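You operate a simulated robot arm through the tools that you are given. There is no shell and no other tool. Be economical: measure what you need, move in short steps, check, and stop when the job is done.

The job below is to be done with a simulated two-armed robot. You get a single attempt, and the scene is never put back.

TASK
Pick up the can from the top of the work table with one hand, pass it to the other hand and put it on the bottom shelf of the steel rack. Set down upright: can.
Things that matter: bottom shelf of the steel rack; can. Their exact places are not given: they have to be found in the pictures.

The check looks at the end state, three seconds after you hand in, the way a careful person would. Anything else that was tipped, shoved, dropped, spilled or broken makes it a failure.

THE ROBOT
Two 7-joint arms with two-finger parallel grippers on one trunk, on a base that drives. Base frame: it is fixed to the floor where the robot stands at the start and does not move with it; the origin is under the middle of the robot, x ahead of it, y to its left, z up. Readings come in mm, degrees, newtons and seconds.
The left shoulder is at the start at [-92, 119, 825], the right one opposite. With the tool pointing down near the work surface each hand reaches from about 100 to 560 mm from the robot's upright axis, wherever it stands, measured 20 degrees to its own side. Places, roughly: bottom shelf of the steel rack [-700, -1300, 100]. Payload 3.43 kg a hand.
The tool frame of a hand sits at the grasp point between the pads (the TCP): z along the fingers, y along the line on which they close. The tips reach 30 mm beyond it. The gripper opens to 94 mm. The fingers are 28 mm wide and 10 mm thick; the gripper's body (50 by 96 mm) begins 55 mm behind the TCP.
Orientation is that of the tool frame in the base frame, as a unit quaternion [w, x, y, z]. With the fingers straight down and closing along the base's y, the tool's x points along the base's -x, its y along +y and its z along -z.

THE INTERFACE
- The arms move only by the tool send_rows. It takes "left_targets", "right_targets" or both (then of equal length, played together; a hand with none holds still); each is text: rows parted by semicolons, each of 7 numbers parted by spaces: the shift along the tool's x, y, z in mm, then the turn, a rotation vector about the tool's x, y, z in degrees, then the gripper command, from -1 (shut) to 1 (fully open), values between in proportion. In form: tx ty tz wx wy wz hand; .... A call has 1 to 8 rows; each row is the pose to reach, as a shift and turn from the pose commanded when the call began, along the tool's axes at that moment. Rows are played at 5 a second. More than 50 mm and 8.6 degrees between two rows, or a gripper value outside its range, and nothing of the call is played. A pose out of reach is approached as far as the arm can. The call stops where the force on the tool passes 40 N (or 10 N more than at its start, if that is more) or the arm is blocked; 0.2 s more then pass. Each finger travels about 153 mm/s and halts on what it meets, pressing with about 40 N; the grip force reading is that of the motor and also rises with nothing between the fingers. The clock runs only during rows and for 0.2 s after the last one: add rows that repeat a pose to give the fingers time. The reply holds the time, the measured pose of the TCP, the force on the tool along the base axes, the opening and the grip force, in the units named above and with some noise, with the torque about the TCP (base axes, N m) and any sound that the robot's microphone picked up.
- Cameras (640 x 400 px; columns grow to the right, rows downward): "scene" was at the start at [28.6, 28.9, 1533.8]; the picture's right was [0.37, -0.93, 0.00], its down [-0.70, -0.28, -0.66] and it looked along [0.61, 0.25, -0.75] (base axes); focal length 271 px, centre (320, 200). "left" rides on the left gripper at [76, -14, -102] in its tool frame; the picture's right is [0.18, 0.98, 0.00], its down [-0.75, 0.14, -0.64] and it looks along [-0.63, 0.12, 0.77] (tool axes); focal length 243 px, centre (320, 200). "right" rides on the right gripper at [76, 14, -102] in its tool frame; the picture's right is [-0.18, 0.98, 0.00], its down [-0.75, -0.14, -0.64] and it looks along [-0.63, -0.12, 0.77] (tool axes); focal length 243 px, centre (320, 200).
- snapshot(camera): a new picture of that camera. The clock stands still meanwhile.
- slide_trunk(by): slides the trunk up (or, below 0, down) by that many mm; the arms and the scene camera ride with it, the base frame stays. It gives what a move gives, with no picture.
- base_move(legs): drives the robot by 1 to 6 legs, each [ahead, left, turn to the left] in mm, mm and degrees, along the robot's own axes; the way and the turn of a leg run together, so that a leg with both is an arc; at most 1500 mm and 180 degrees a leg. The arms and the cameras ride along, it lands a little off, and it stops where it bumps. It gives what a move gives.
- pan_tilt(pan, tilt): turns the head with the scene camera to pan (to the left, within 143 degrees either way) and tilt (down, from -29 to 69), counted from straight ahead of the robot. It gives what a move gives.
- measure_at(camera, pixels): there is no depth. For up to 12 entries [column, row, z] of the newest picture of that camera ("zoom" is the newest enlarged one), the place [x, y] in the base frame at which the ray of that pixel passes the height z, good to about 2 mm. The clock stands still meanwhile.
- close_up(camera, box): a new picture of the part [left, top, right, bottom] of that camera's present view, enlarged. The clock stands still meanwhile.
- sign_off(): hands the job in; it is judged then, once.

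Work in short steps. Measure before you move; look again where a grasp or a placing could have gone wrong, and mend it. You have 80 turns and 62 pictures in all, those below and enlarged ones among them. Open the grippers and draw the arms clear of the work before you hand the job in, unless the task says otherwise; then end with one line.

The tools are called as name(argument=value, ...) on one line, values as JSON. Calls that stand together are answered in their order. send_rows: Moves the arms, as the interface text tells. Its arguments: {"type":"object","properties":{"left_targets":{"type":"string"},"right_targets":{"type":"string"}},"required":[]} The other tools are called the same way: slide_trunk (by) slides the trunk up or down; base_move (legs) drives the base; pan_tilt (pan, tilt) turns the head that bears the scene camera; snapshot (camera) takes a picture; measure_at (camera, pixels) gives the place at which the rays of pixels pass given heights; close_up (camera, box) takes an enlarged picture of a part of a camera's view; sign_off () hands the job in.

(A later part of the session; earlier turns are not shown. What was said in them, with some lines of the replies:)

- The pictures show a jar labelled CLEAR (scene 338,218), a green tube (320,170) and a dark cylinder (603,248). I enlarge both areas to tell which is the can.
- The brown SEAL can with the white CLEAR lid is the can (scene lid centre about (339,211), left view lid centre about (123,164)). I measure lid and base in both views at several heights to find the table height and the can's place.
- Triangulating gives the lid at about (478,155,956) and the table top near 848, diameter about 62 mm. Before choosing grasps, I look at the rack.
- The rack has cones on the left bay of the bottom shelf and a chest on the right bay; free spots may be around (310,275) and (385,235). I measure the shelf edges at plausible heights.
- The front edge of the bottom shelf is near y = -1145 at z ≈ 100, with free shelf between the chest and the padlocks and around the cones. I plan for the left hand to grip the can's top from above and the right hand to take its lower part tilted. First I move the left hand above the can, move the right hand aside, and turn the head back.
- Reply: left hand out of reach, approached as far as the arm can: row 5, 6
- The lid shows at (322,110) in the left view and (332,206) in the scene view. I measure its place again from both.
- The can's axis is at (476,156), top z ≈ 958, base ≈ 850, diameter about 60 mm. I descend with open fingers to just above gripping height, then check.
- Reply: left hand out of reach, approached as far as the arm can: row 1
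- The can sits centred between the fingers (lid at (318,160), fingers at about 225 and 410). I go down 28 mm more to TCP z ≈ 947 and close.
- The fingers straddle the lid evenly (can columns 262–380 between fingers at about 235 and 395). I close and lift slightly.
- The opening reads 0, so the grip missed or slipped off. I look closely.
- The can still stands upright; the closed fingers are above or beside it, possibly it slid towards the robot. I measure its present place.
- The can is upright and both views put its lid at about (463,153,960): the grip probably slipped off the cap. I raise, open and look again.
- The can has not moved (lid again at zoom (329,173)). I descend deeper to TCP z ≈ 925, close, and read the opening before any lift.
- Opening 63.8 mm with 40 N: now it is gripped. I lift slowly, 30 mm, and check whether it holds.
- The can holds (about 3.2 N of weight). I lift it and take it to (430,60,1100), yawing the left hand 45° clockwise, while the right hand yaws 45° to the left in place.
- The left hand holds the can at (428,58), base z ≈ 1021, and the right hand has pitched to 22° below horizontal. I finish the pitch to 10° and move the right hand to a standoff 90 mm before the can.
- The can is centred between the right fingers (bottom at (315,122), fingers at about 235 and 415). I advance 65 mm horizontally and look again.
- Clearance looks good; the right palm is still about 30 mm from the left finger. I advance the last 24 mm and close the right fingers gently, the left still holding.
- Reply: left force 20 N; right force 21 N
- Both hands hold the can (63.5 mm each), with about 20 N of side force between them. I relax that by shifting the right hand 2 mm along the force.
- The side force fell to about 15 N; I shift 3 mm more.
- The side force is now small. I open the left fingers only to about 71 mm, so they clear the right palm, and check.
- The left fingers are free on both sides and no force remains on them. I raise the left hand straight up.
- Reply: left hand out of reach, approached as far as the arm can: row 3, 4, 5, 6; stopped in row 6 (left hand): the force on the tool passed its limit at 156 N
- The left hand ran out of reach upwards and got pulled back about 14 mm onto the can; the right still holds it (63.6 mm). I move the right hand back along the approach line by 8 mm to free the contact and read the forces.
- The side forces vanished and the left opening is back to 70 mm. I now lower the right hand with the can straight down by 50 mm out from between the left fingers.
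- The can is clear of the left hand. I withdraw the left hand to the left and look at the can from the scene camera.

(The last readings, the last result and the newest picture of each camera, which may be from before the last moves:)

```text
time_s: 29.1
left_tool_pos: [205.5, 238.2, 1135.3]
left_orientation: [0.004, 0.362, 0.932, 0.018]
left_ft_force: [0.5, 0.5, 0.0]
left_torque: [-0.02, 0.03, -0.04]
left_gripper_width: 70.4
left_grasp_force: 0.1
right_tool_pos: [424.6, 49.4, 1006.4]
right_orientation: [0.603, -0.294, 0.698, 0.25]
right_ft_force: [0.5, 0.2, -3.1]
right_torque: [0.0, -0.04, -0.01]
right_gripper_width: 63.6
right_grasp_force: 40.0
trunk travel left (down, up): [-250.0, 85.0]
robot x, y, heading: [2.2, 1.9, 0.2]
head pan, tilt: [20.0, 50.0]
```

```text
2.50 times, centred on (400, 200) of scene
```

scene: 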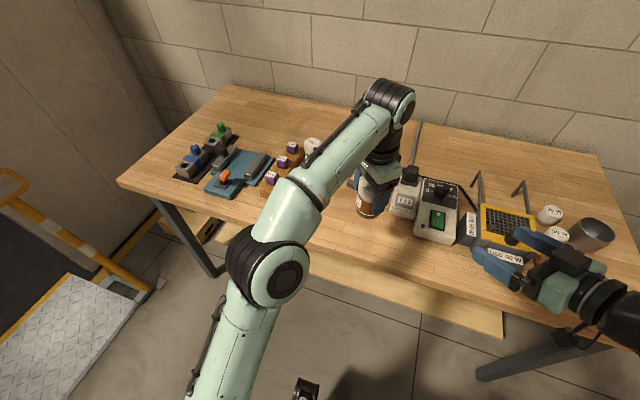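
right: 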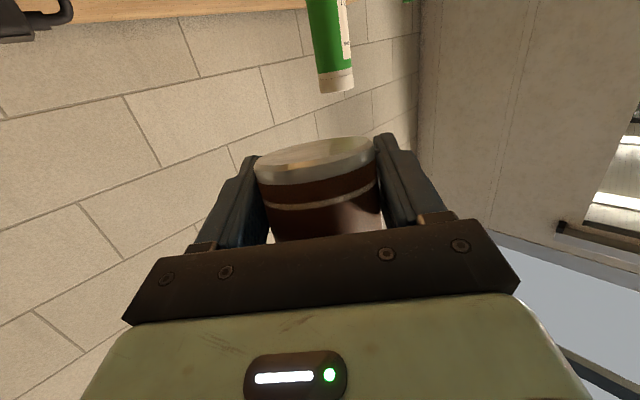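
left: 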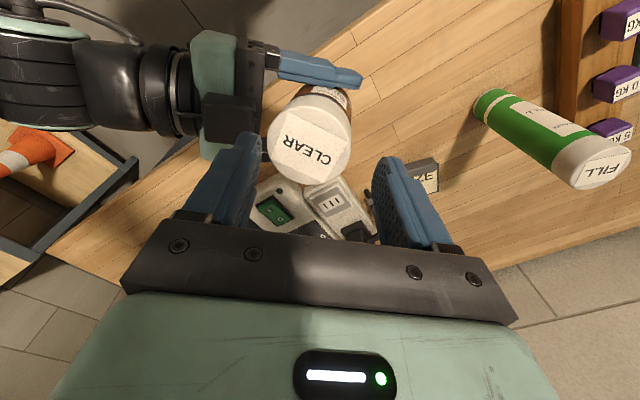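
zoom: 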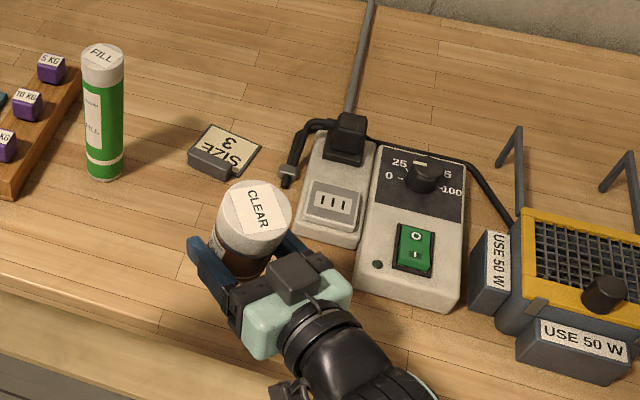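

The can is in the right hand and the table is undisturbed. I check the can's tilt by measuring its bottom from the right camera and its lid from the scene camera.

close_up(camera="right", box=[220, 100, 420, 260])

measure_at(camera="scene", pixels=[[371.5, 206.5, 1084], [371.5, 206.5, 1080], [387, 206.5, 1084], [356, 206.5, 1084], [371.5, 193, 1084]])

```text
2.50 times, centred on (320, 180) of right
```

zoom: 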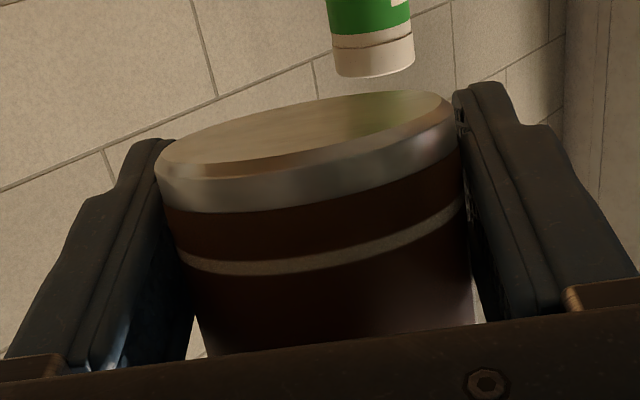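

```text
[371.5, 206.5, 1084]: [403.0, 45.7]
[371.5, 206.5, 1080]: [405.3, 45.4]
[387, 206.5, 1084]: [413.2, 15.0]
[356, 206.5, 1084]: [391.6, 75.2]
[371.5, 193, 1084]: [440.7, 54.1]
```

The lid seems shifted towards the palm. I measure the bottom disc and rim edges in the right view to get the tilt.

measure_at(camera="right", pixels=[[313.5, 157, 970], [313.5, 157, 976], [313.5, 157, 985], [350, 137, 976], [280, 172, 976], [256, 166, 976], [372, 142, 976]])

close_up(camera="scene", box=[355, 180, 435, 245])

```text
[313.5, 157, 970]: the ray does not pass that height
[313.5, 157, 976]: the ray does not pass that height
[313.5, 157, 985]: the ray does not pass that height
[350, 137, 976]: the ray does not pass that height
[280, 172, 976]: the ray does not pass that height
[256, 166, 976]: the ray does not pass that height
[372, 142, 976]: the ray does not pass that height
```

```text
6.15 times, centred on (395, 212) of scene
```

zoom: 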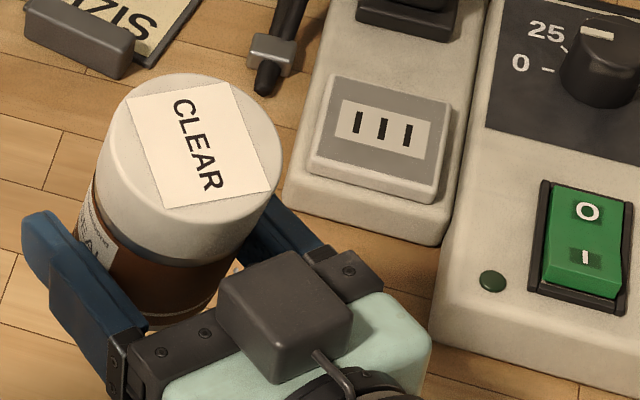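

The earlier "right" picture was out of date. I take a new right picture for measuring the bottom.

snapshot(camera="right")

measure_at(camera="right", pixels=[[316, 153, 970], [316, 153, 976], [316, 153, 985], [352, 138, 976], [280, 170, 976], [256, 166, 976], [374, 142, 976]])

measure_at(camera="scene", pixels=[[375.2, 202.9, 1074], [375.2, 202.9, 1084], [375.2, 202.9, 1094]])

```text
22 pictures are left
```

right: 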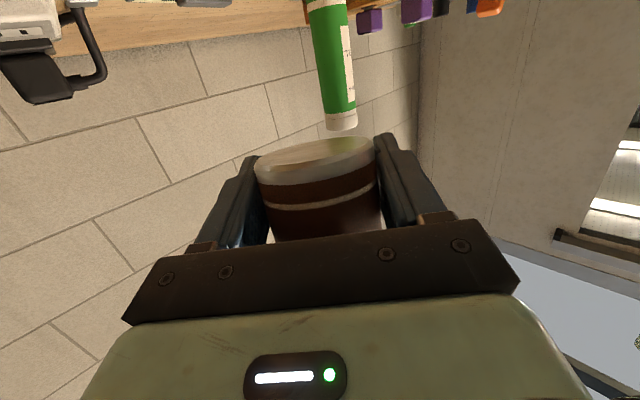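

```text
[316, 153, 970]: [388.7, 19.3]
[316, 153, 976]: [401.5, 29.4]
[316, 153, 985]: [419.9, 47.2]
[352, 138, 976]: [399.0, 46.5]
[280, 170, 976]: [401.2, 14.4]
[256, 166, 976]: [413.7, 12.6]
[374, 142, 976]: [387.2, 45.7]
```

```text
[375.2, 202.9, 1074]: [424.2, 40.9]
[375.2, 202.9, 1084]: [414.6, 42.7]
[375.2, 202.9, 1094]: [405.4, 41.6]
```

From the bottom disc's foreshortening (about 24 px minor to 123 px major, against 43 expected) the can leans about 9.5° towards the palm. I pitch the right hand down by 9.5°, lift 60 mm, and check against the right picture.

send_rows(right_targets="-20 0 -3 0 3 0 -1; -40 0 -6 0 6 0 -1; -60 0 -9 0 9.5 0 -1; -60 0 -9 0 9.5 0 -1")

close_up(camera="scene", box=[340, 170, 440, 240])

close_up(camera="right", box=[220, 100, 420, 260])

```text
time_s: 30.1
left_tool_pos: [205.6, 237.3, 1135.7]
left_orientation: [0.005, 0.362, 0.932, 0.018]
left_ft_force: [0.4, 0.2, 0.0]
left_torque: [0.04, 0.02, -0.03]
left_gripper_width: 70.4
left_grasp_force: 0.0
right_tool_pos: [426.9, 49.2, 1066.9]
right_orientation: [0.543, -0.313, 0.747, 0.224]
right_ft_force: [0.1, 0.5, -3.3]
right_torque: [-0.01, -0.02, 0.01]
right_gripper_width: 63.6
right_grasp_force: 39.5
trunk travel left (down, up): [-250.0, 85.0]
robot x, y, heading: [2.4, 0.0, -0.1]
head pan, tilt: [20.0, 50.0]
```

```text
5.71 times, centred on (390, 205) of scene
```

zoom: 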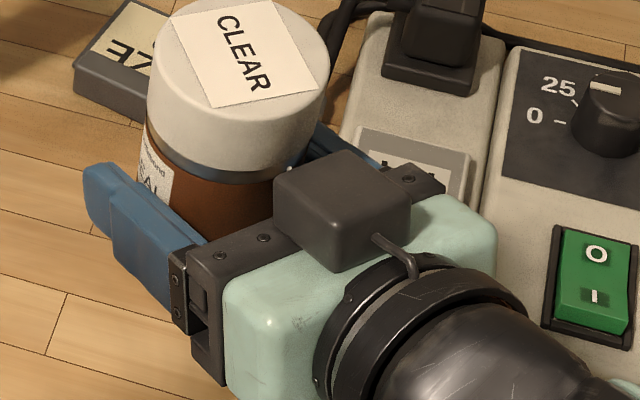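

```text
2.50 times, centred on (320, 180) of right
```

zoom: 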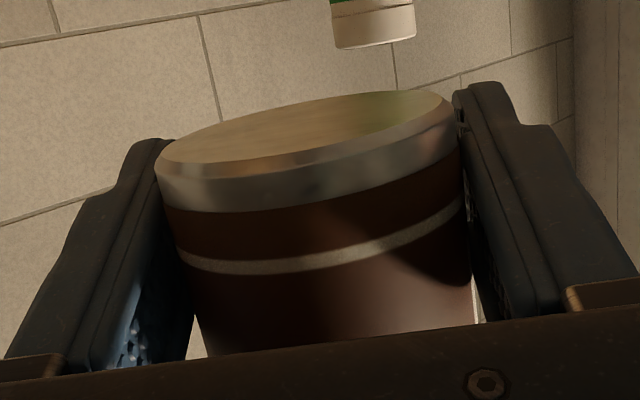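

The bottom-disc shape now fits an upright can for the new 18° tilt; nothing else moved. I back away from the table, turn right 90° towards the rack, and look.

base_move(legs=[[-400, 0, 0], [0, 0, -90]])

pan_tilt(pan=-20, tilt=45)

snapshot(camera="scene")

```text
time_s: 36.3
left_tool_pos: [-160.3, -201.6, 1134.5]
left_orientation: [0.017, 0.912, 0.41, 0.009]
left_ft_force: [0.0, -0.5, -0.9]
left_torque: [0.01, 0.01, 0.03]
left_gripper_width: 70.8
left_grasp_force: 0.1
right_tool_pos: [-345.6, -424.9, 1065.8]
right_orientation: [0.544, 0.3, 0.752, -0.22]
right_ft_force: [-0.6, -0.6, -3.8]
right_torque: [0.02, 0.0, -0.01]
right_gripper_width: 63.7
right_grasp_force: 40.2
trunk travel left (down, up): [-250.0, 85.0]
robot x, y, heading: [-401.5, -1.8, -89.1]
head pan, tilt: [20.0, 50.0]
```

```text
time_s: 37.4
left_tool_pos: [-161.8, -200.6, 1135.1]
left_orientation: [0.016, 0.912, 0.41, 0.009]
left_ft_force: [0.0, 0.0, 0.1]
left_torque: [-0.04, 0.0, -0.01]
left_gripper_width: 70.8
left_grasp_force: 0.0
right_tool_pos: [-346.6, -424.6, 1067.7]
right_orientation: [0.544, 0.3, 0.752, -0.221]
right_ft_force: [0.1, 0.7, -2.1]
right_torque: [-0.01, 0.01, 0.03]
right_gripper_width: 64.0
right_grasp_force: 40.1
trunk travel left (down, up): [-250.0, 85.0]
robot x, y, heading: [-402.8, 4.0, -89.3]
head pan, tilt: [-20.0, 45.0]
```

```text
19 pictures are left
```

scene: 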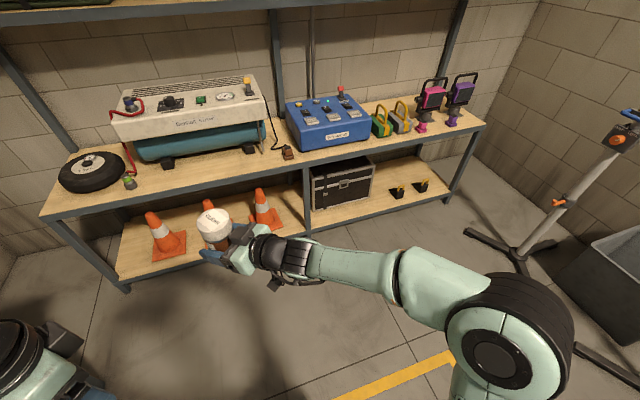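

The rack is in full view. I measure the shelf's front edge, the chest's bottom front corners, the first padlock, the middle post and the upper shelf's front edge.

measure_at(camera="scene", pixels=[[315, 211, 100], [371, 197, 100], [397, 197, 100], [350, 221, 100], [400, 205, 100], [308, 232, 100], [280, 228, 100], [255, 232, 100], [385, 203, 100], [400, 141, 600], [400, 141, 650], [518, 265, 0]])

close_up(camera="scene", box=[240, 140, 440, 260])

```text
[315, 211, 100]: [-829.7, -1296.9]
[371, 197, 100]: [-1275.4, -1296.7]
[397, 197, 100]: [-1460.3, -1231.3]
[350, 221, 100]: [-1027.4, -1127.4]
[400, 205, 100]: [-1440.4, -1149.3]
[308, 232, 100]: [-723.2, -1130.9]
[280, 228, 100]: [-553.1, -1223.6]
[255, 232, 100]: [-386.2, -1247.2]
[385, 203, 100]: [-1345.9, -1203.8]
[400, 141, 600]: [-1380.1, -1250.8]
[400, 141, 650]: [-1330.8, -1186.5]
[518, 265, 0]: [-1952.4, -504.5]
```

```text
3.20 times, centred on (340, 200) of scene
```

zoom: 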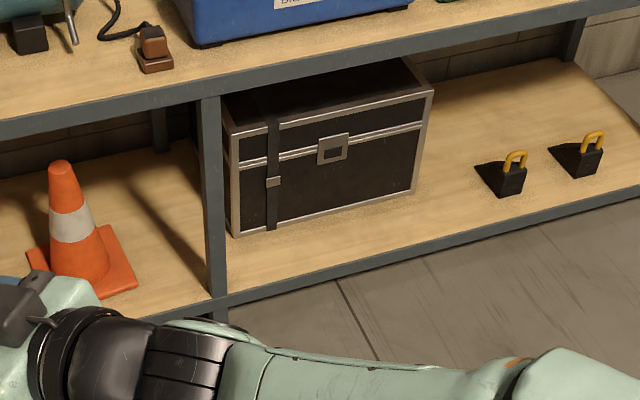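

There is a free strip in front of the chest: x from -830 to -1275, front edge y ≈ -1135, chest front y ≈ -1297. I will place the can at about (-1050,-1205). First I yaw the right hand to point straight ahead and move it to the robot's right side.

send_rows(right_targets="7.6 -24.3 -23 7.1 0 2.34 -1; 15.2 -48.5 -46 14.2 0 4.68 -1; 22.8 -72.8 -69 21.3 0 7.02 -1; 30.4 -97 -92 28.5 0 9.36 -1; 38 -121.3 -115 35.6 0 11.7 -1; 45.5 -145.6 -138.4 42.7 0 14.05 -1; 45.5 -145.6 -138.4 42.7 0 14.05 -1")

slide_trunk(by=-250)

```text
time_s: 39.0
left_tool_pos: [-160.5, -200.8, 1135.8]
left_orientation: [0.017, 0.912, 0.411, 0.01]
left_ft_force: [1.0, 0.1, -0.7]
left_torque: [-0.01, 0.03, 0.01]
left_gripper_width: 70.2
left_grasp_force: 0.1
right_tool_pos: [-551.9, -430.5, 1065.1]
right_orientation: [0.42, 0.565, 0.578, -0.412]
right_ft_force: [0.0, 0.2, -1.0]
right_torque: [-0.03, 0.0, 0.02]
right_gripper_width: 63.6
right_grasp_force: 40.1
trunk travel left (down, up): [-250.0, 85.0]
robot x, y, heading: [-400.2, 0.8, -89.2]
head pan, tilt: [-20.0, 45.0]
```

```text
time_s: 41.6
left_tool_pos: [-161.3, -200.8, 885.8]
left_orientation: [0.017, 0.912, 0.41, 0.01]
left_ft_force: [0.5, -0.3, -0.5]
left_torque: [0.03, 0.02, 0.0]
left_gripper_width: 70.3
left_grasp_force: 0.0
right_tool_pos: [-552.4, -427.4, 816.1]
right_orientation: [0.421, 0.565, 0.578, -0.412]
right_ft_force: [1.3, 0.2, -1.8]
right_torque: [0.0, 0.0, 0.01]
right_gripper_width: 63.6
right_grasp_force: 39.9
trunk travel left (down, up): [0.0, 335.0]
robot x, y, heading: [-402.4, 0.4, -89.2]
head pan, tilt: [-20.0, 45.0]
```

The hand points straight at the rack, 18° down. I lower the arm here in the open, in two halves, to check the reach at shelf height.

send_rows(right_targets="37.9 0 22.1 0 0 0 -1; 75.7 0 44.2 0 0 0 -1; 113.6 0 66.3 0 0 0 -1; 151.4 0 88.4 0 0 0 -1; 189.3 0 110.5 0 0 0 -1; 227.1 0 132.6 0 0 0 -1; 265 0 154.7 0 0 0 -1; 265 0 154.7 0 0 0 -1")

send_rows(right_targets="37.9 0 22.1 0 0 0 -1; 75.7 0 44.2 0 0 0 -1; 113.6 0 66.3 0 0 0 -1; 151.4 0 88.4 0 0 0 -1; 189.3 0 110.5 0 0 0 -1; 227.1 0 132.6 0 0 0 -1; 265 0 154.7 0 0 0 -1; 265 0 154.7 0 0 0 -1")

snapshot(camera="scene")

```text
time_s: 43.4
left_tool_pos: [-160.7, -200.8, 885.4]
left_orientation: [0.017, 0.912, 0.41, 0.009]
left_ft_force: [-0.4, 0.8, 0.2]
left_torque: [0.04, 0.02, 0.0]
left_gripper_width: 70.8
left_grasp_force: 0.1
right_tool_pos: [-523.0, -517.5, 588.0]
right_orientation: [0.398, 0.581, 0.585, -0.403]
right_ft_force: [-0.1, -0.8, -2.4]
right_torque: [-0.02, 0.02, 0.01]
right_gripper_width: 63.4
right_grasp_force: 39.9
right hand out of reach, approached as far as the arm can: row 5, 6, 7, 8
trunk travel left (down, up): [0.0, 335.0]
robot x, y, heading: [-401.8, 0.2, -89.3]
head pan, tilt: [-20.0, 45.0]
```

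```text
time_s: 45.2
left_tool_pos: [-160.4, -200.8, 885.1]
left_orientation: [0.017, 0.912, 0.41, 0.011]
left_ft_force: [0.3, -0.4, 0.8]
left_torque: [0.02, -0.02, -0.03]
left_gripper_width: 70.5
left_grasp_force: 0.0
right_tool_pos: [-525.0, -605.5, 252.0]
right_orientation: [0.398, 0.58, 0.584, -0.405]
right_ft_force: [0.4, 0.0, -1.9]
right_torque: [0.02, -0.02, 0.03]
right_gripper_width: 63.4
right_grasp_force: 40.1
right hand out of reach, approached as far as the arm can: row 1, 2, 3, 4, 5, 6, 7, 8
trunk travel left (down, up): [0.0, 335.0]
robot x, y, heading: [-403.9, 2.0, -89.0]
head pan, tilt: [-20.0, 45.0]
```

```text
17 pictures are left
```

scene: 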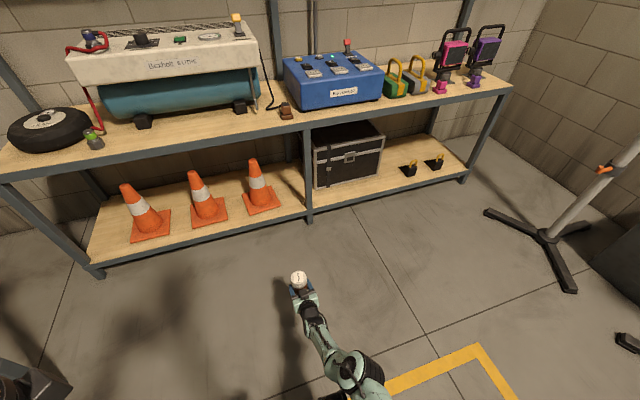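

The hand reached (-525,-605,252), about 607 mm ahead, slightly limited in reach; the can is still held and nearly upright. I continue down while drawing back to about 540 mm ahead.

send_rows(right_targets="29.5 0 -12 0 0 0 -1; 59 0 -24 0 0 0 -1; 88.5 0 -36 0 0 0 -1; 88.5 0 -36 0 0 0 -1")

```text
time_s: 46.2
left_tool_pos: [-161.2, -201.6, 886.3]
left_orientation: [0.015, 0.912, 0.411, 0.011]
left_ft_force: [-0.8, -0.2, -1.3]
left_torque: [0.01, -0.03, 0.02]
left_gripper_width: 70.7
left_grasp_force: 0.2
right_tool_pos: [-527.7, -547.3, 194.5]
right_orientation: [0.39, 0.522, 0.625, -0.43]
right_ft_force: [3.3, 0.5, -2.3]
right_torque: [0.05, 0.06, -0.31]
right_gripper_width: 63.3
right_grasp_force: 39.8
right hand out of reach, approached as far as the arm can: row 1, 2, 3
trunk travel left (down, up): [0.0, 335.0]
robot x, y, heading: [-402.2, 2.5, -89.0]
head pan, tilt: [-20.0, 45.0]
```

The tool rolled about 7° and a small torque appears, so something limits the arm there. I look at the arm.

pan_tilt(pan=-20, tilt=65)

snapshot(camera="scene")

```text
time_s: 47.0
left_tool_pos: [-160.6, -200.9, 885.3]
left_orientation: [0.016, 0.912, 0.411, 0.01]
left_ft_force: [-0.3, 0.1, 0.0]
left_torque: [-0.01, -0.06, 0.0]
left_gripper_width: 70.6
left_grasp_force: 0.0
right_tool_pos: [-532.2, -546.2, 195.0]
right_orientation: [0.386, 0.522, 0.626, -0.432]
right_ft_force: [-0.5, 0.0, -3.3]
right_torque: [0.02, 0.01, 0.0]
right_gripper_width: 63.5
right_grasp_force: 39.8
trunk travel left (down, up): [0.0, 335.0]
robot x, y, heading: [-404.9, 0.5, -89.1]
head pan, tilt: [-20.0, 65.0]
```

```text
16 pictures are left
```

scene: 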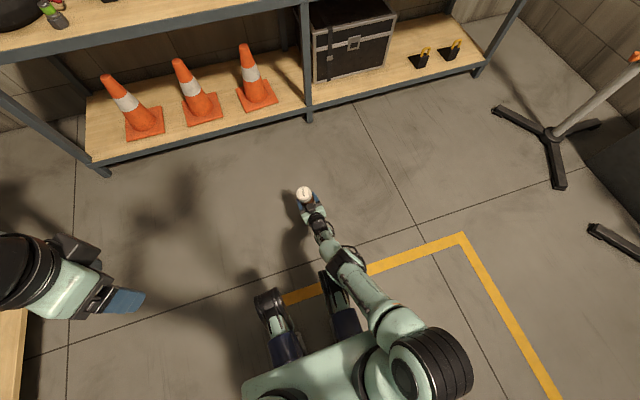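

The arm clears the base; nothing touches, so it is likely a joint limit for this hand direction. Since the can is round, I try a yaw of 20° inward with the roll levelled.

send_rows(right_targets="0 0 0 -6.3 -0.5 0.6 -1; 0 0 0 -12.6 -0.9 1.2 -1; 0 0 0 -18.9 -1.4 1.8 -1; 0 0 0 -18.9 -1.4 1.8 -1")

```text
time_s: 48.0
left_tool_pos: [-159.9, -201.4, 885.3]
left_orientation: [0.017, 0.912, 0.41, 0.009]
left_ft_force: [0.4, 0.1, 0.1]
left_torque: [0.02, 0.01, 0.04]
left_gripper_width: 70.7
left_grasp_force: 0.1
right_tool_pos: [-519.2, -534.1, 184.8]
right_orientation: [0.484, 0.524, 0.624, -0.319]
right_ft_force: [0.5, -0.4, -2.7]
right_torque: [0.0, 0.03, -0.01]
right_gripper_width: 63.2
right_grasp_force: 39.8
right hand out of reach, approached as far as the arm can: row 3, 4
trunk travel left (down, up): [0.0, 335.0]
robot x, y, heading: [-401.1, -0.9, -89.1]
head pan, tilt: [-20.0, 65.0]
```

The arm seems limited when the hand is too close in; the commanded pose is lower and nearer than the measured one. I command a levelled pose further out (about 640 mm ahead, z ≈ 170).

send_rows(right_targets="-16.5 -3.4 34.5 0 0.7 -2 -1; -33 -6.8 69 -0.1 1.35 -4 -1; -49.5 -10 103.5 -0.1 2 -6 -1; -66 -13.5 138 -0.16 2.7 -7.95 -1; -66 -13.5 138 -0.16 2.7 -7.95 -1; -66 -13.5 138 -0.16 2.7 -7.95 -1")

```text
time_s: 49.4
left_tool_pos: [-160.6, -201.7, 885.0]
left_orientation: [0.016, 0.912, 0.411, 0.011]
left_ft_force: [0.8, -0.2, -0.7]
left_torque: [-0.01, 0.0, -0.01]
left_gripper_width: 70.5
left_grasp_force: 0.1
right_tool_pos: [-492.8, -619.7, 271.2]
right_orientation: [0.447, 0.487, 0.67, -0.339]
right_ft_force: [0.2, 0.0, -2.7]
right_torque: [0.01, -0.04, -0.01]
right_gripper_width: 63.0
right_grasp_force: 40.0
right hand out of reach, approached as far as the arm can: row 1, 2, 3, 4, 5, 6
trunk travel left (down, up): [0.0, 335.0]
robot x, y, heading: [-403.1, 1.2, -89.1]
head pan, tilt: [-20.0, 65.0]
```

The arm still stays too high (z 271), so the limit depends on the hand's direction. I test a more inward direction (yaw 55°) with the hand nearer the robot's middle.

send_rows(right_targets="-0.8 25.4 -17 -6.5 0 -2.1 -1; -1.5 50.8 -34 -12.9 0 -4.2 -1; -2.3 76.2 -51 -19.4 0 -6.3 -1; -3 101.6 -68 -25.8 0 -8.4 -1; -3.8 127 -85.3 -32.3 0 -10.5 -1; -3.8 127 -85.3 -32.3 0 -10.5 -1; -3.8 127 -85.3 -32.3 0 -10.5 -1")

snapshot(camera="scene")

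```text
time_s: 51.0
left_tool_pos: [-160.0, -202.6, 884.9]
left_orientation: [0.017, 0.912, 0.411, 0.01]
left_ft_force: [-0.9, 0.6, -0.1]
left_torque: [-0.01, -0.01, 0.0]
left_gripper_width: 70.5
left_grasp_force: 0.1
right_tool_pos: [-391.5, -501.4, 301.4]
right_orientation: [0.532, 0.281, 0.779, -0.178]
right_ft_force: [0.6, -1.0, -2.3]
right_torque: [0.01, 0.02, 0.0]
right_gripper_width: 62.9
right_grasp_force: 40.2
trunk travel left (down, up): [0.0, 335.0]
robot x, y, heading: [-400.2, -1.5, -89.4]
head pan, tilt: [-20.0, 65.0]
```

```text
15 pictures are left
```

scene: 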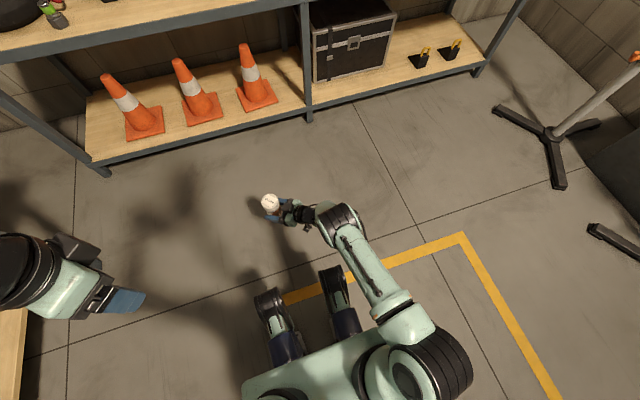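

With yaw 52° the pose is fully reached (z 301, level). I go 130 mm straight down here and correct the tilt by 3.8°.

send_rows(right_targets="30 0 12 0 -1 0 -1; 60 0 24 0 -2 0 -1; 90 0 36 0 -3 0 -1; 120.7 0 48.4 0 -3.8 0 -1; 120.7 0 48.4 0 -3.8 0 -1")

```text
time_s: 52.2
left_tool_pos: [-160.5, -201.1, 885.4]
left_orientation: [0.016, 0.912, 0.41, 0.01]
left_ft_force: [0.4, 0.1, -0.9]
left_torque: [-0.02, 0.0, 0.01]
left_gripper_width: 70.4
left_grasp_force: 0.0
right_tool_pos: [-378.2, -486.1, 213.4]
right_orientation: [0.556, 0.275, 0.761, -0.187]
right_ft_force: [0.1, -0.2, -2.6]
right_torque: [-0.01, 0.02, -0.01]
right_gripper_width: 63.1
right_grasp_force: 39.9
right hand out of reach, approached as far as the arm can: row 3, 4, 5
trunk travel left (down, up): [0.0, 335.0]
robot x, y, heading: [-401.8, 2.6, -88.9]
head pan, tilt: [-20.0, 65.0]
```

It stops at z 213 here: the downward reach shrinks with distance. I check how far the base's front feet stick out, since the hand needs to be nearer.

measure_at(camera="scene", pixels=[[332, 268, 80], [345, 268, 80], [262, 290, 80], [278, 290, 80], [332, 268, 150], [262, 290, 150]])

send_rows(right_targets="0 0 -30 0 0 0 -1; 0 0 -60 0 0 0 -1; 15 0 -85 0 0 0 -1; 40 0 -85 0 0 0 -1; 70 0 -80 0 0 0 -1; 70 0 -80 0 0 0 -1")

```text
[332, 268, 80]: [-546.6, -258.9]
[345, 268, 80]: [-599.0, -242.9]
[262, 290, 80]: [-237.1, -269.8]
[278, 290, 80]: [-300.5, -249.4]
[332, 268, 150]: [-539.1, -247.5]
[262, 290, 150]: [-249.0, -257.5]
```

```text
time_s: 53.6
left_tool_pos: [-160.5, -201.9, 885.3]
left_orientation: [0.017, 0.912, 0.41, 0.011]
left_ft_force: [-0.1, -0.3, -0.5]
left_torque: [-0.01, 0.01, 0.03]
left_gripper_width: 70.6
left_grasp_force: 0.1
right_tool_pos: [-452.1, -428.7, 174.2]
right_orientation: [0.557, 0.275, 0.761, -0.188]
right_ft_force: [0.2, 0.5, -2.1]
right_torque: [0.05, 0.03, 0.03]
right_gripper_width: 63.0
right_grasp_force: 39.5
trunk travel left (down, up): [0.0, 335.0]
robot x, y, heading: [-402.0, 0.9, -89.4]
head pan, tilt: [-20.0, 65.0]
```

The feet reach 265 mm ahead; the hand at 430 mm ahead, z 174 is fully in reach. I turn the hand back towards straight ahead (yaw about 15°) at this closer distance.

send_rows(right_targets="2 -10.6 -6.6 6.8 0 2.2 -1; 4 -21.2 -13.1 13.7 0 4.4 -1; 6 -31.8 -19.7 20.5 0 6.7 -1; 8 -42.4 -26.2 27.4 0 8.9 -1; 9.7 -53 -32.8 34.2 0 11.1 -1; 9.7 -53 -32.8 34.2 0 11.1 -1")

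```text
time_s: 55.0
left_tool_pos: [-160.2, -201.8, 884.8]
left_orientation: [0.016, 0.912, 0.41, 0.009]
left_ft_force: [0.4, 0.6, -0.8]
left_torque: [-0.05, 0.0, 0.01]
left_gripper_width: 70.4
left_grasp_force: 0.0
right_tool_pos: [-513.7, -443.5, 174.0]
right_orientation: [0.467, 0.498, 0.642, -0.349]
right_ft_force: [0.3, 0.5, -2.3]
right_torque: [0.01, -0.01, 0.01]
right_gripper_width: 63.3
right_grasp_force: 39.9
trunk travel left (down, up): [0.0, 335.0]
robot x, y, heading: [-399.1, -1.2, -89.3]
head pan, tilt: [-20.0, 65.0]
```

Fully reached with yaw 15°. I test going down another 45 mm to placing height here in the open.

send_rows(right_targets="21.3 0 7.2 0 0 0 -1; 42.6 0 14.4 0 0 0 -1; 42.6 0 14.4 0 0 0 -1")

snapshot(camera="scene")

close_up(camera="right", box=[200, 60, 440, 260])

```text
time_s: 55.8
left_tool_pos: [-160.1, -202.2, 884.6]
left_orientation: [0.016, 0.912, 0.411, 0.01]
left_ft_force: [-0.3, -0.6, 1.0]
left_torque: [0.01, 0.02, 0.03]
left_gripper_width: 70.7
left_grasp_force: 0.1
right_tool_pos: [-512.8, -447.2, 132.5]
right_orientation: [0.467, 0.498, 0.642, -0.349]
right_ft_force: [0.6, -0.3, -2.8]
right_torque: [0.03, 0.0, 0.0]
right_gripper_width: 62.8
right_grasp_force: 39.8
trunk travel left (down, up): [0.0, 335.0]
robot x, y, heading: [-398.2, 3.5, -88.8]
head pan, tilt: [-20.0, 65.0]
```

```text
14 pictures are left
```

scene: 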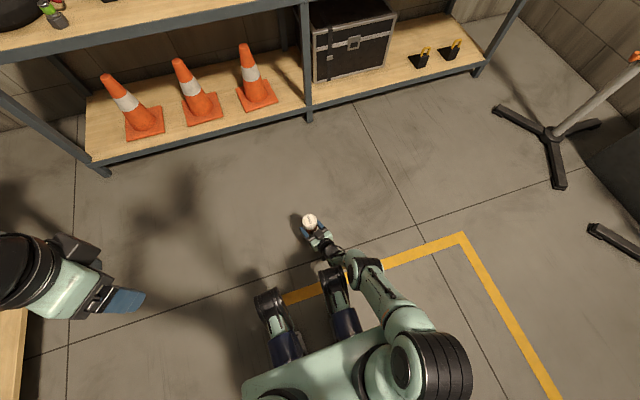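

```text
2.00 times, centred on (320, 160) of right
```

zoom: 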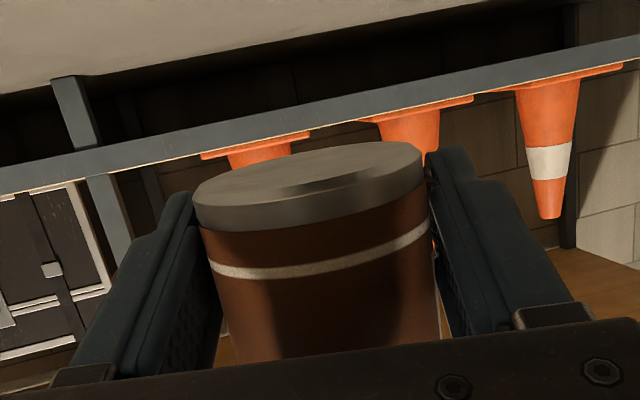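

The arm reaches z 132 with yaw 15°, so this pose works. I raise to a hover height of about 175 and drive: sideways 537 mm right, then 600 mm ahead.

send_rows(right_targets="-23.7 0 -8 0 0 0 -1; -47 0 -15.8 0 0 0 -1; -47 0 -15.8 0 0 0 -1")

base_move(legs=[[0, -537, 0], [600, 0, 0]])

snapshot(camera="scene")

```text
time_s: 56.6
left_tool_pos: [-160.4, -201.5, 885.1]
left_orientation: [0.017, 0.912, 0.41, 0.009]
left_ft_force: [-0.1, -0.3, -0.6]
left_torque: [0.04, 0.02, -0.04]
left_gripper_width: 70.8
left_grasp_force: 0.1
right_tool_pos: [-513.4, -444.3, 181.3]
right_orientation: [0.468, 0.498, 0.641, -0.35]
right_ft_force: [0.8, -0.2, -1.8]
right_torque: [0.01, -0.02, 0.0]
right_gripper_width: 62.8
right_grasp_force: 40.0
trunk travel left (down, up): [0.0, 335.0]
robot x, y, heading: [-402.7, 0.9, -88.9]
head pan, tilt: [-20.0, 65.0]
```

```text
time_s: 64.8
left_tool_pos: [-663.1, -804.4, 884.7]
left_orientation: [0.017, 0.905, 0.425, 0.011]
left_ft_force: [0.5, 0.2, -0.3]
left_torque: [0.04, -0.03, -0.01]
left_gripper_width: 70.4
left_grasp_force: 0.0
right_tool_pos: [-1007.0, -1058.2, 180.2]
right_orientation: [0.473, 0.487, 0.651, -0.341]
right_ft_force: [-0.1, -0.4, -2.5]
right_torque: [0.04, -0.01, 0.0]
right_gripper_width: 63.2
right_grasp_force: 40.1
trunk travel left (down, up): [0.0, 335.0]
robot x, y, heading: [-908.8, -609.9, -87.4]
head pan, tilt: [-20.0, 65.0]
```

```text
12 pictures are left
```

scene: 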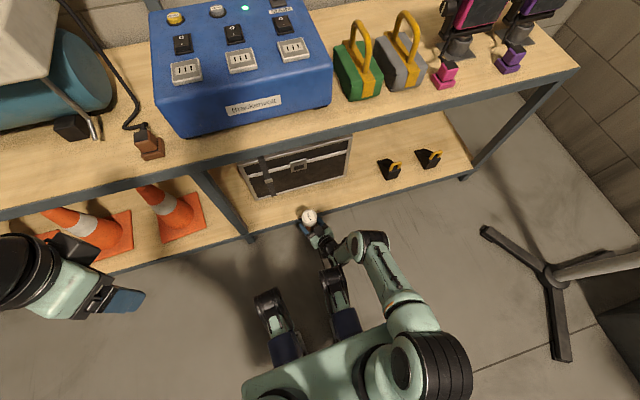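

The can is at (-1007,-1058), bottom about z 150, in front of the shelf. I measure the shelf's front edge and the chest's front bottom edge from here.

measure_at(camera="scene", pixels=[[255, 237, 100], [350, 209, 100], [420, 188, 100], [255, 200, 100], [350, 176, 100], [300, 190, 100], [384, 180, 100], [309, 214, 255]])

close_up(camera="scene", box=[220, 150, 420, 270])

```text
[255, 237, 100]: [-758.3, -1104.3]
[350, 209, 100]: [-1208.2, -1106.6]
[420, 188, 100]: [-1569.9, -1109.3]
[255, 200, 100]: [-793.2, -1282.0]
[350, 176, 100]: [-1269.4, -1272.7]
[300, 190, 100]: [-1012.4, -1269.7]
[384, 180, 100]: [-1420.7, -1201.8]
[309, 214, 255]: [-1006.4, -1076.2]
```

```text
3.20 times, centred on (320, 210) of scene
```

zoom: 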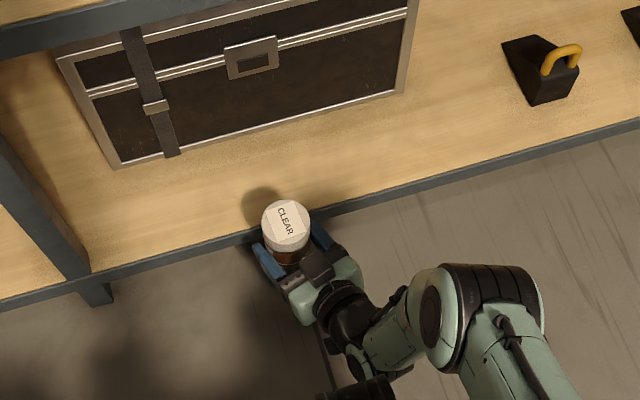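

The edge beam spans about y -1105 to -1130 and the chest front is near -1275, so y ≈ -1190 is the middle of the free strip. I drive 132 mm ahead with the can hovering.

base_move(legs=[[132, 0, 0]])

close_up(camera="scene", box=[220, 130, 420, 250])

```text
time_s: 66.1
left_tool_pos: [-655.8, -936.7, 886.1]
left_orientation: [0.016, 0.905, 0.426, 0.011]
left_ft_force: [-0.2, 0.0, 0.7]
left_torque: [0.04, -0.03, 0.03]
left_gripper_width: 70.3
left_grasp_force: 0.0
right_tool_pos: [-998.6, -1190.5, 180.5]
right_orientation: [0.473, 0.487, 0.65, -0.341]
right_ft_force: [0.5, 0.1, -3.1]
right_torque: [0.04, -0.02, 0.02]
right_gripper_width: 63.2
right_grasp_force: 40.3
trunk travel left (down, up): [0.0, 335.0]
robot x, y, heading: [-903.1, -744.9, -87.1]
head pan, tilt: [-20.0, 65.0]
```

```text
3.20 times, centred on (320, 190) of scene
```

zoom: 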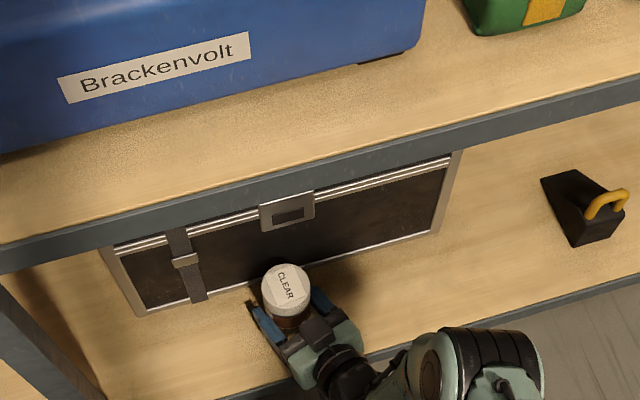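

The can is over the strip between the chest and the edge beam. I lower it 38 mm, then feel for contact in small steps.

send_rows(right_targets="11.4 0 3.8 0 0 0 -1; 22.7 0 7.7 0 0 0 -1; 31.3 0 10.6 0 0 0 -1; 36 0 12.2 0 0 0 -1; 36 0 12.2 0 0 0 -1")

close_up(camera="right", box=[160, 40, 480, 260])

```text
time_s: 66.8
left_tool_pos: [-655.7, -935.4, 885.6]
left_orientation: [0.016, 0.905, 0.426, 0.011]
left_ft_force: [-0.7, 0.7, 0.5]
left_torque: [-0.03, 0.0, -0.02]
left_gripper_width: 70.5
left_grasp_force: 0.0
right_tool_pos: [-998.0, -1197.9, 162.2]
right_orientation: [0.481, 0.48, 0.645, -0.351]
right_ft_force: [-0.4, 3.1, 11.1]
right_torque: [0.35, 0.11, -0.03]
right_gripper_width: 62.9
right_grasp_force: 40.2
trunk travel left (down, up): [0.0, 335.0]
robot x, y, heading: [-903.1, -743.1, -87.3]
head pan, tilt: [-20.0, 65.0]
stopped in row 3 (right hand): the force on the tool passed its limit at 62 N (the readings are from after the stop); the commanded pose is now the measured one
```

```text
1.82 times, centred on (320, 150) of right
```

zoom: 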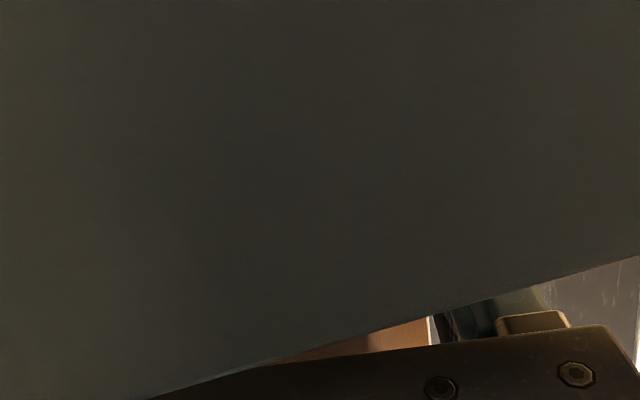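

Contact came at TCP z 162, so the shelf top is near z 132 rather than 100; the torque (0.35 N m with 11 N) places the contact about 30 mm behind the TCP, i.e. the can's near bottom edge. I look before going on.

close_up(camera="scene", box=[270, 180, 370, 240])

snapshot(camera="right")

```text
6.40 times, centred on (320, 210) of scene
```

zoom: 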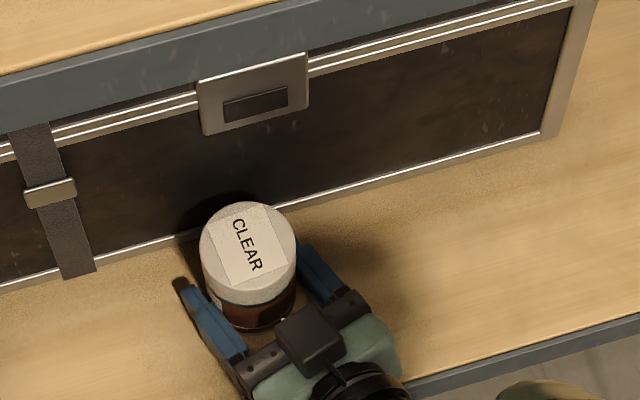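

```text
7 pictures are left
```

right: 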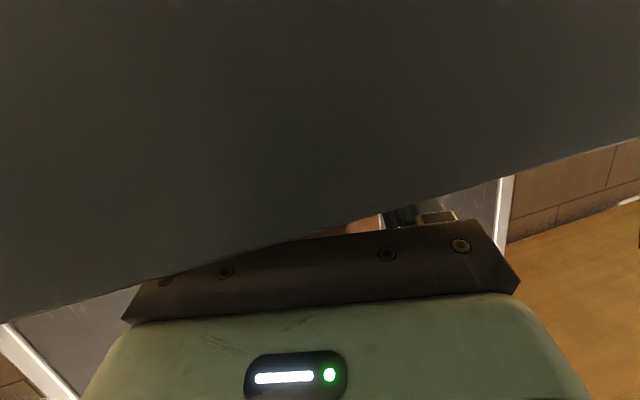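

The can stands just inside the strip and the chest edge passes behind it. I measure lid centre, chest edge and beam edges with the corrected shelf height.

measure_at(camera="zoom", pixels=[[248, 250, 240], [248, 250, 232], [330, 200, 132], [190, 238, 132], [500, 355, 132], [500, 378, 132], [430, 392, 132], [258, 300, 132], [252, 328, 132]])

```text
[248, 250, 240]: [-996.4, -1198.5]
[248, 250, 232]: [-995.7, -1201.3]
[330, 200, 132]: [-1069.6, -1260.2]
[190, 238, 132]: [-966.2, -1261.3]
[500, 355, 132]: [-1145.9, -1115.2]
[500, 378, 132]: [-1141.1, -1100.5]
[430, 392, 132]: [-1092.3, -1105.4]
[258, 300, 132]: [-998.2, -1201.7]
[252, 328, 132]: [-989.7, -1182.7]
```

Lid centre (-996,-1198) sits over the TCP (-998,-1198), so the lean is small; chest gap is about 30 mm. I pitch the hand down 2° to seat the base flat and read the forces.

send_rows(right_targets="0 0 0 0 1 0 -1; 0 0 0 0 2 0 -1; 0 0 0 0 2 0 -1")

```text
time_s: 67.5
left_tool_pos: [-655.7, -934.3, 885.9]
left_orientation: [0.017, 0.905, 0.426, 0.01]
left_ft_force: [-0.2, -0.8, 0.6]
left_torque: [-0.01, 0.0, 0.03]
left_gripper_width: 70.5
left_grasp_force: 0.0
right_tool_pos: [-997.9, -1197.9, 162.9]
right_orientation: [0.47, 0.486, 0.651, -0.345]
right_ft_force: [-0.4, 7.1, 24.9]
right_torque: [-0.74, -0.09, 0.0]
right_gripper_width: 63.2
right_grasp_force: 39.6
trunk travel left (down, up): [0.0, 335.0]
robot x, y, heading: [-904.0, -740.8, -87.2]
head pan, tilt: [-20.0, 65.0]
```

The contact moved to the far edge (torque -0.74), so flat lies in between. I go back 1.2° and see.

send_rows(right_targets="0 0 0 0 -0.6 0 -1; 0 0 0 0 -1.2 0 -1; 0 0 0 0 -1.2 0 -1")

```text
time_s: 68.3
left_tool_pos: [-654.4, -935.3, 885.5]
left_orientation: [0.016, 0.905, 0.425, 0.01]
left_ft_force: [-0.2, -1.0, -0.1]
left_torque: [0.01, 0.01, -0.01]
left_gripper_width: 70.5
left_grasp_force: 0.0
right_tool_pos: [-997.0, -1196.9, 161.8]
right_orientation: [0.477, 0.481, 0.647, -0.349]
right_ft_force: [2.0, 3.5, 25.8]
right_torque: [-0.87, 0.71, 0.09]
right_gripper_width: 63.1
right_grasp_force: 40.7
trunk travel left (down, up): [0.0, 335.0]
robot x, y, heading: [-904.6, -737.2, -87.2]
head pan, tilt: [-20.0, 65.0]
```

The contact is near flat with a small sideways lean at most. I ease up 1 mm to take the pressure off, then open the fingers gradually.

send_rows(right_targets="-0.5 0 -0.2 0 0 0 -1; -1 0 -0.3 0 0 0 -1; -1 0 -0.3 0 0 0 -1")

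```text
time_s: 69.2
left_tool_pos: [-654.4, -934.9, 886.6]
left_orientation: [0.017, 0.905, 0.426, 0.01]
left_ft_force: [0.0, -0.3, 0.2]
left_torque: [0.0, 0.03, 0.02]
left_gripper_width: 70.6
left_grasp_force: 0.0
right_tool_pos: [-998.2, -1197.6, 163.3]
right_orientation: [0.477, 0.482, 0.647, -0.349]
right_ft_force: [5.1, -5.4, 18.9]
right_torque: [-0.81, 0.44, 0.21]
right_gripper_width: 63.1
right_grasp_force: 40.1
trunk travel left (down, up): [0.0, 335.0]
robot x, y, heading: [-903.9, -739.1, -87.0]
head pan, tilt: [-20.0, 65.0]
```

Still 19 N; I ease up 1 mm more and then open.

send_rows(right_targets="-1 0 -0.3 0 0 0 -1; -1 0 -0.3 0 0 0 -1; -1 0 -0.3 0 0 0 0.36; -1 0 -0.3 0 0 0 0.4; -1 0 -0.3 0 0 0 0.5; -1 0 -0.3 0 0 0 0.7; -1 0 -0.3 0 0 0 0.9; -1 0 -0.3 0 0 0 0.9")

close_up(camera="scene", box=[270, 180, 370, 240])

```text
time_s: 71.0
left_tool_pos: [-654.8, -935.3, 885.8]
left_orientation: [0.017, 0.905, 0.426, 0.01]
left_ft_force: [-0.2, -0.4, -0.9]
left_torque: [0.0, 0.0, 0.02]
left_gripper_width: 70.6
left_grasp_force: 0.2
right_tool_pos: [-999.5, -1196.3, 163.3]
right_orientation: [0.476, 0.483, 0.648, -0.347]
right_ft_force: [10.8, 8.7, 18.7]
right_torque: [-0.44, 0.38, 0.06]
right_gripper_width: 82.1
right_grasp_force: 0.1
trunk travel left (down, up): [0.0, 335.0]
robot x, y, heading: [-901.6, -740.1, -87.4]
head pan, tilt: [-20.0, 65.0]
```

```text
6.40 times, centred on (320, 210) of scene
```

zoom: 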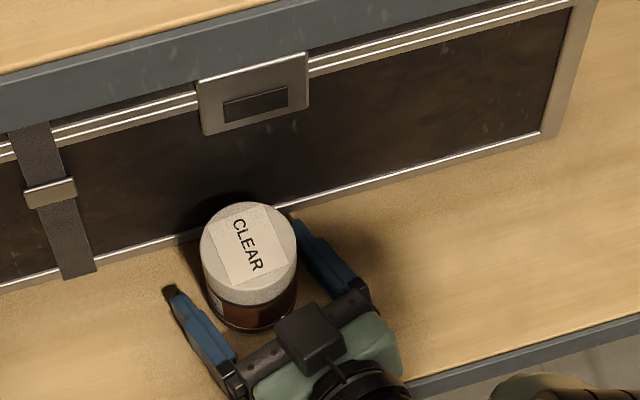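

The can stands free with its lid unmoved; the remaining 19 N is a fingertip resting on the shelf. I open fully, rise 6 mm, and draw back along the hand's direction.

send_rows(right_targets="-3 0 -1 0 0 0 1; -6 0 -2 0 0 0 1; -6 0 -2 0 0 0 1; -1 0 -17 0 0 0 1; 5 0 -36 0 0 0 1; 14 0 -65 0 0 0 1; 25 0 -100 0 0 0 1; 25 0 -100 0 0 0 1")

close_up(camera="scene", box=[270, 180, 370, 240])

```text
time_s: 72.8
left_tool_pos: [-656.3, -936.0, 885.4]
left_orientation: [0.016, 0.905, 0.426, 0.011]
left_ft_force: [-1.0, 0.1, 0.0]
left_torque: [0.01, -0.01, -0.03]
left_gripper_width: 70.2
left_grasp_force: 0.0
right_tool_pos: [-1029.2, -1098.6, 171.0]
right_orientation: [0.476, 0.483, 0.649, -0.346]
right_ft_force: [0.0, 0.0, 0.2]
right_torque: [0.02, 0.0, -0.01]
right_gripper_width: 94.1
right_grasp_force: 0.0
trunk travel left (down, up): [0.0, 335.0]
robot x, y, heading: [-905.9, -741.7, -87.2]
head pan, tilt: [-20.0, 65.0]
```

```text
6.40 times, centred on (320, 210) of scene
```

zoom: 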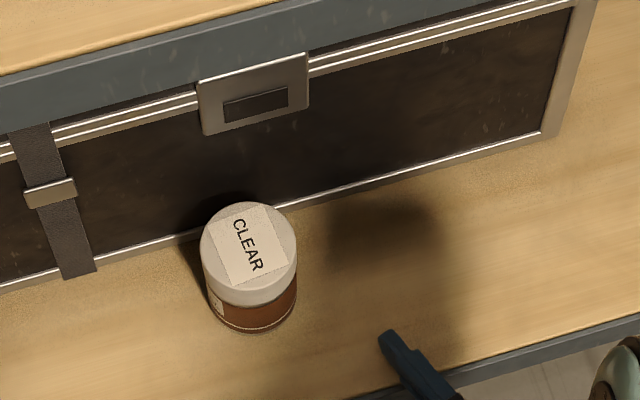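

The can stands upright on the bottom shelf, clear of the chest. I back the robot off 300 mm and open the left gripper fully.

base_move(legs=[[-300, 0, 0]])

send_rows(left_targets="0 0 0 0 0 0 1; 0 0 0 0 0 0 1")

snapshot(camera="scene")

```text
time_s: 74.8
left_tool_pos: [-671.4, -637.3, 885.6]
left_orientation: [0.016, 0.905, 0.425, 0.01]
left_ft_force: [-0.3, -0.4, -0.6]
left_torque: [0.0, -0.03, -0.01]
left_gripper_width: 70.7
left_grasp_force: 0.1
right_tool_pos: [-1043.2, -798.5, 170.4]
right_orientation: [0.476, 0.483, 0.648, -0.347]
right_ft_force: [-0.1, -1.0, -0.2]
right_torque: [0.03, 0.01, -0.01]
right_gripper_width: 94.0
right_grasp_force: 0.0
trunk travel left (down, up): [0.0, 335.0]
robot x, y, heading: [-920.0, -440.7, -87.4]
head pan, tilt: [-20.0, 65.0]
```

```text
time_s: 75.4
left_tool_pos: [-670.2, -636.6, 886.0]
left_orientation: [0.017, 0.905, 0.424, 0.011]
left_ft_force: [-0.1, -0.2, -0.5]
left_torque: [0.0, -0.01, 0.02]
left_gripper_width: 94.1
left_grasp_force: 0.0
right_tool_pos: [-1042.9, -799.6, 169.5]
right_orientation: [0.476, 0.483, 0.648, -0.346]
right_ft_force: [-0.5, -0.5, -0.4]
right_torque: [0.0, 0.0, -0.04]
right_gripper_width: 94.0
right_grasp_force: 0.1
trunk travel left (down, up): [0.0, 335.0]
robot x, y, heading: [-919.4, -440.6, -87.0]
head pan, tilt: [-20.0, 65.0]
```

```text
4 pictures are left
```

scene: 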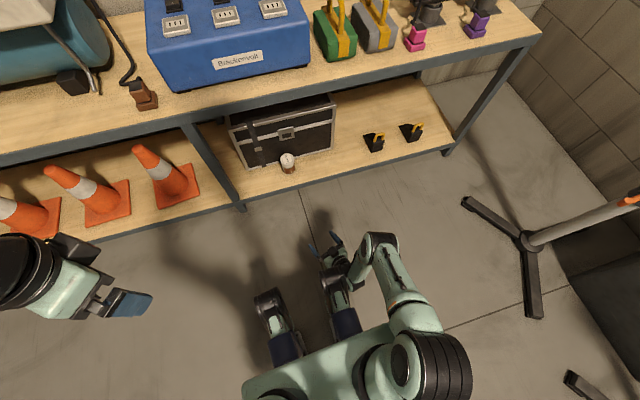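

The can stands upright on the bottom shelf at (287,162), nothing else has moved, and both hands are open and clear. I hand the job in.

sign_off()

```text
The job is handed in.
```

I picked the can up from the table with the left hand, passed it to the right hand, and set it upright on the bottom shelf of the steel rack, in front of the chest. The last picture shows nothing else on the rack moved.
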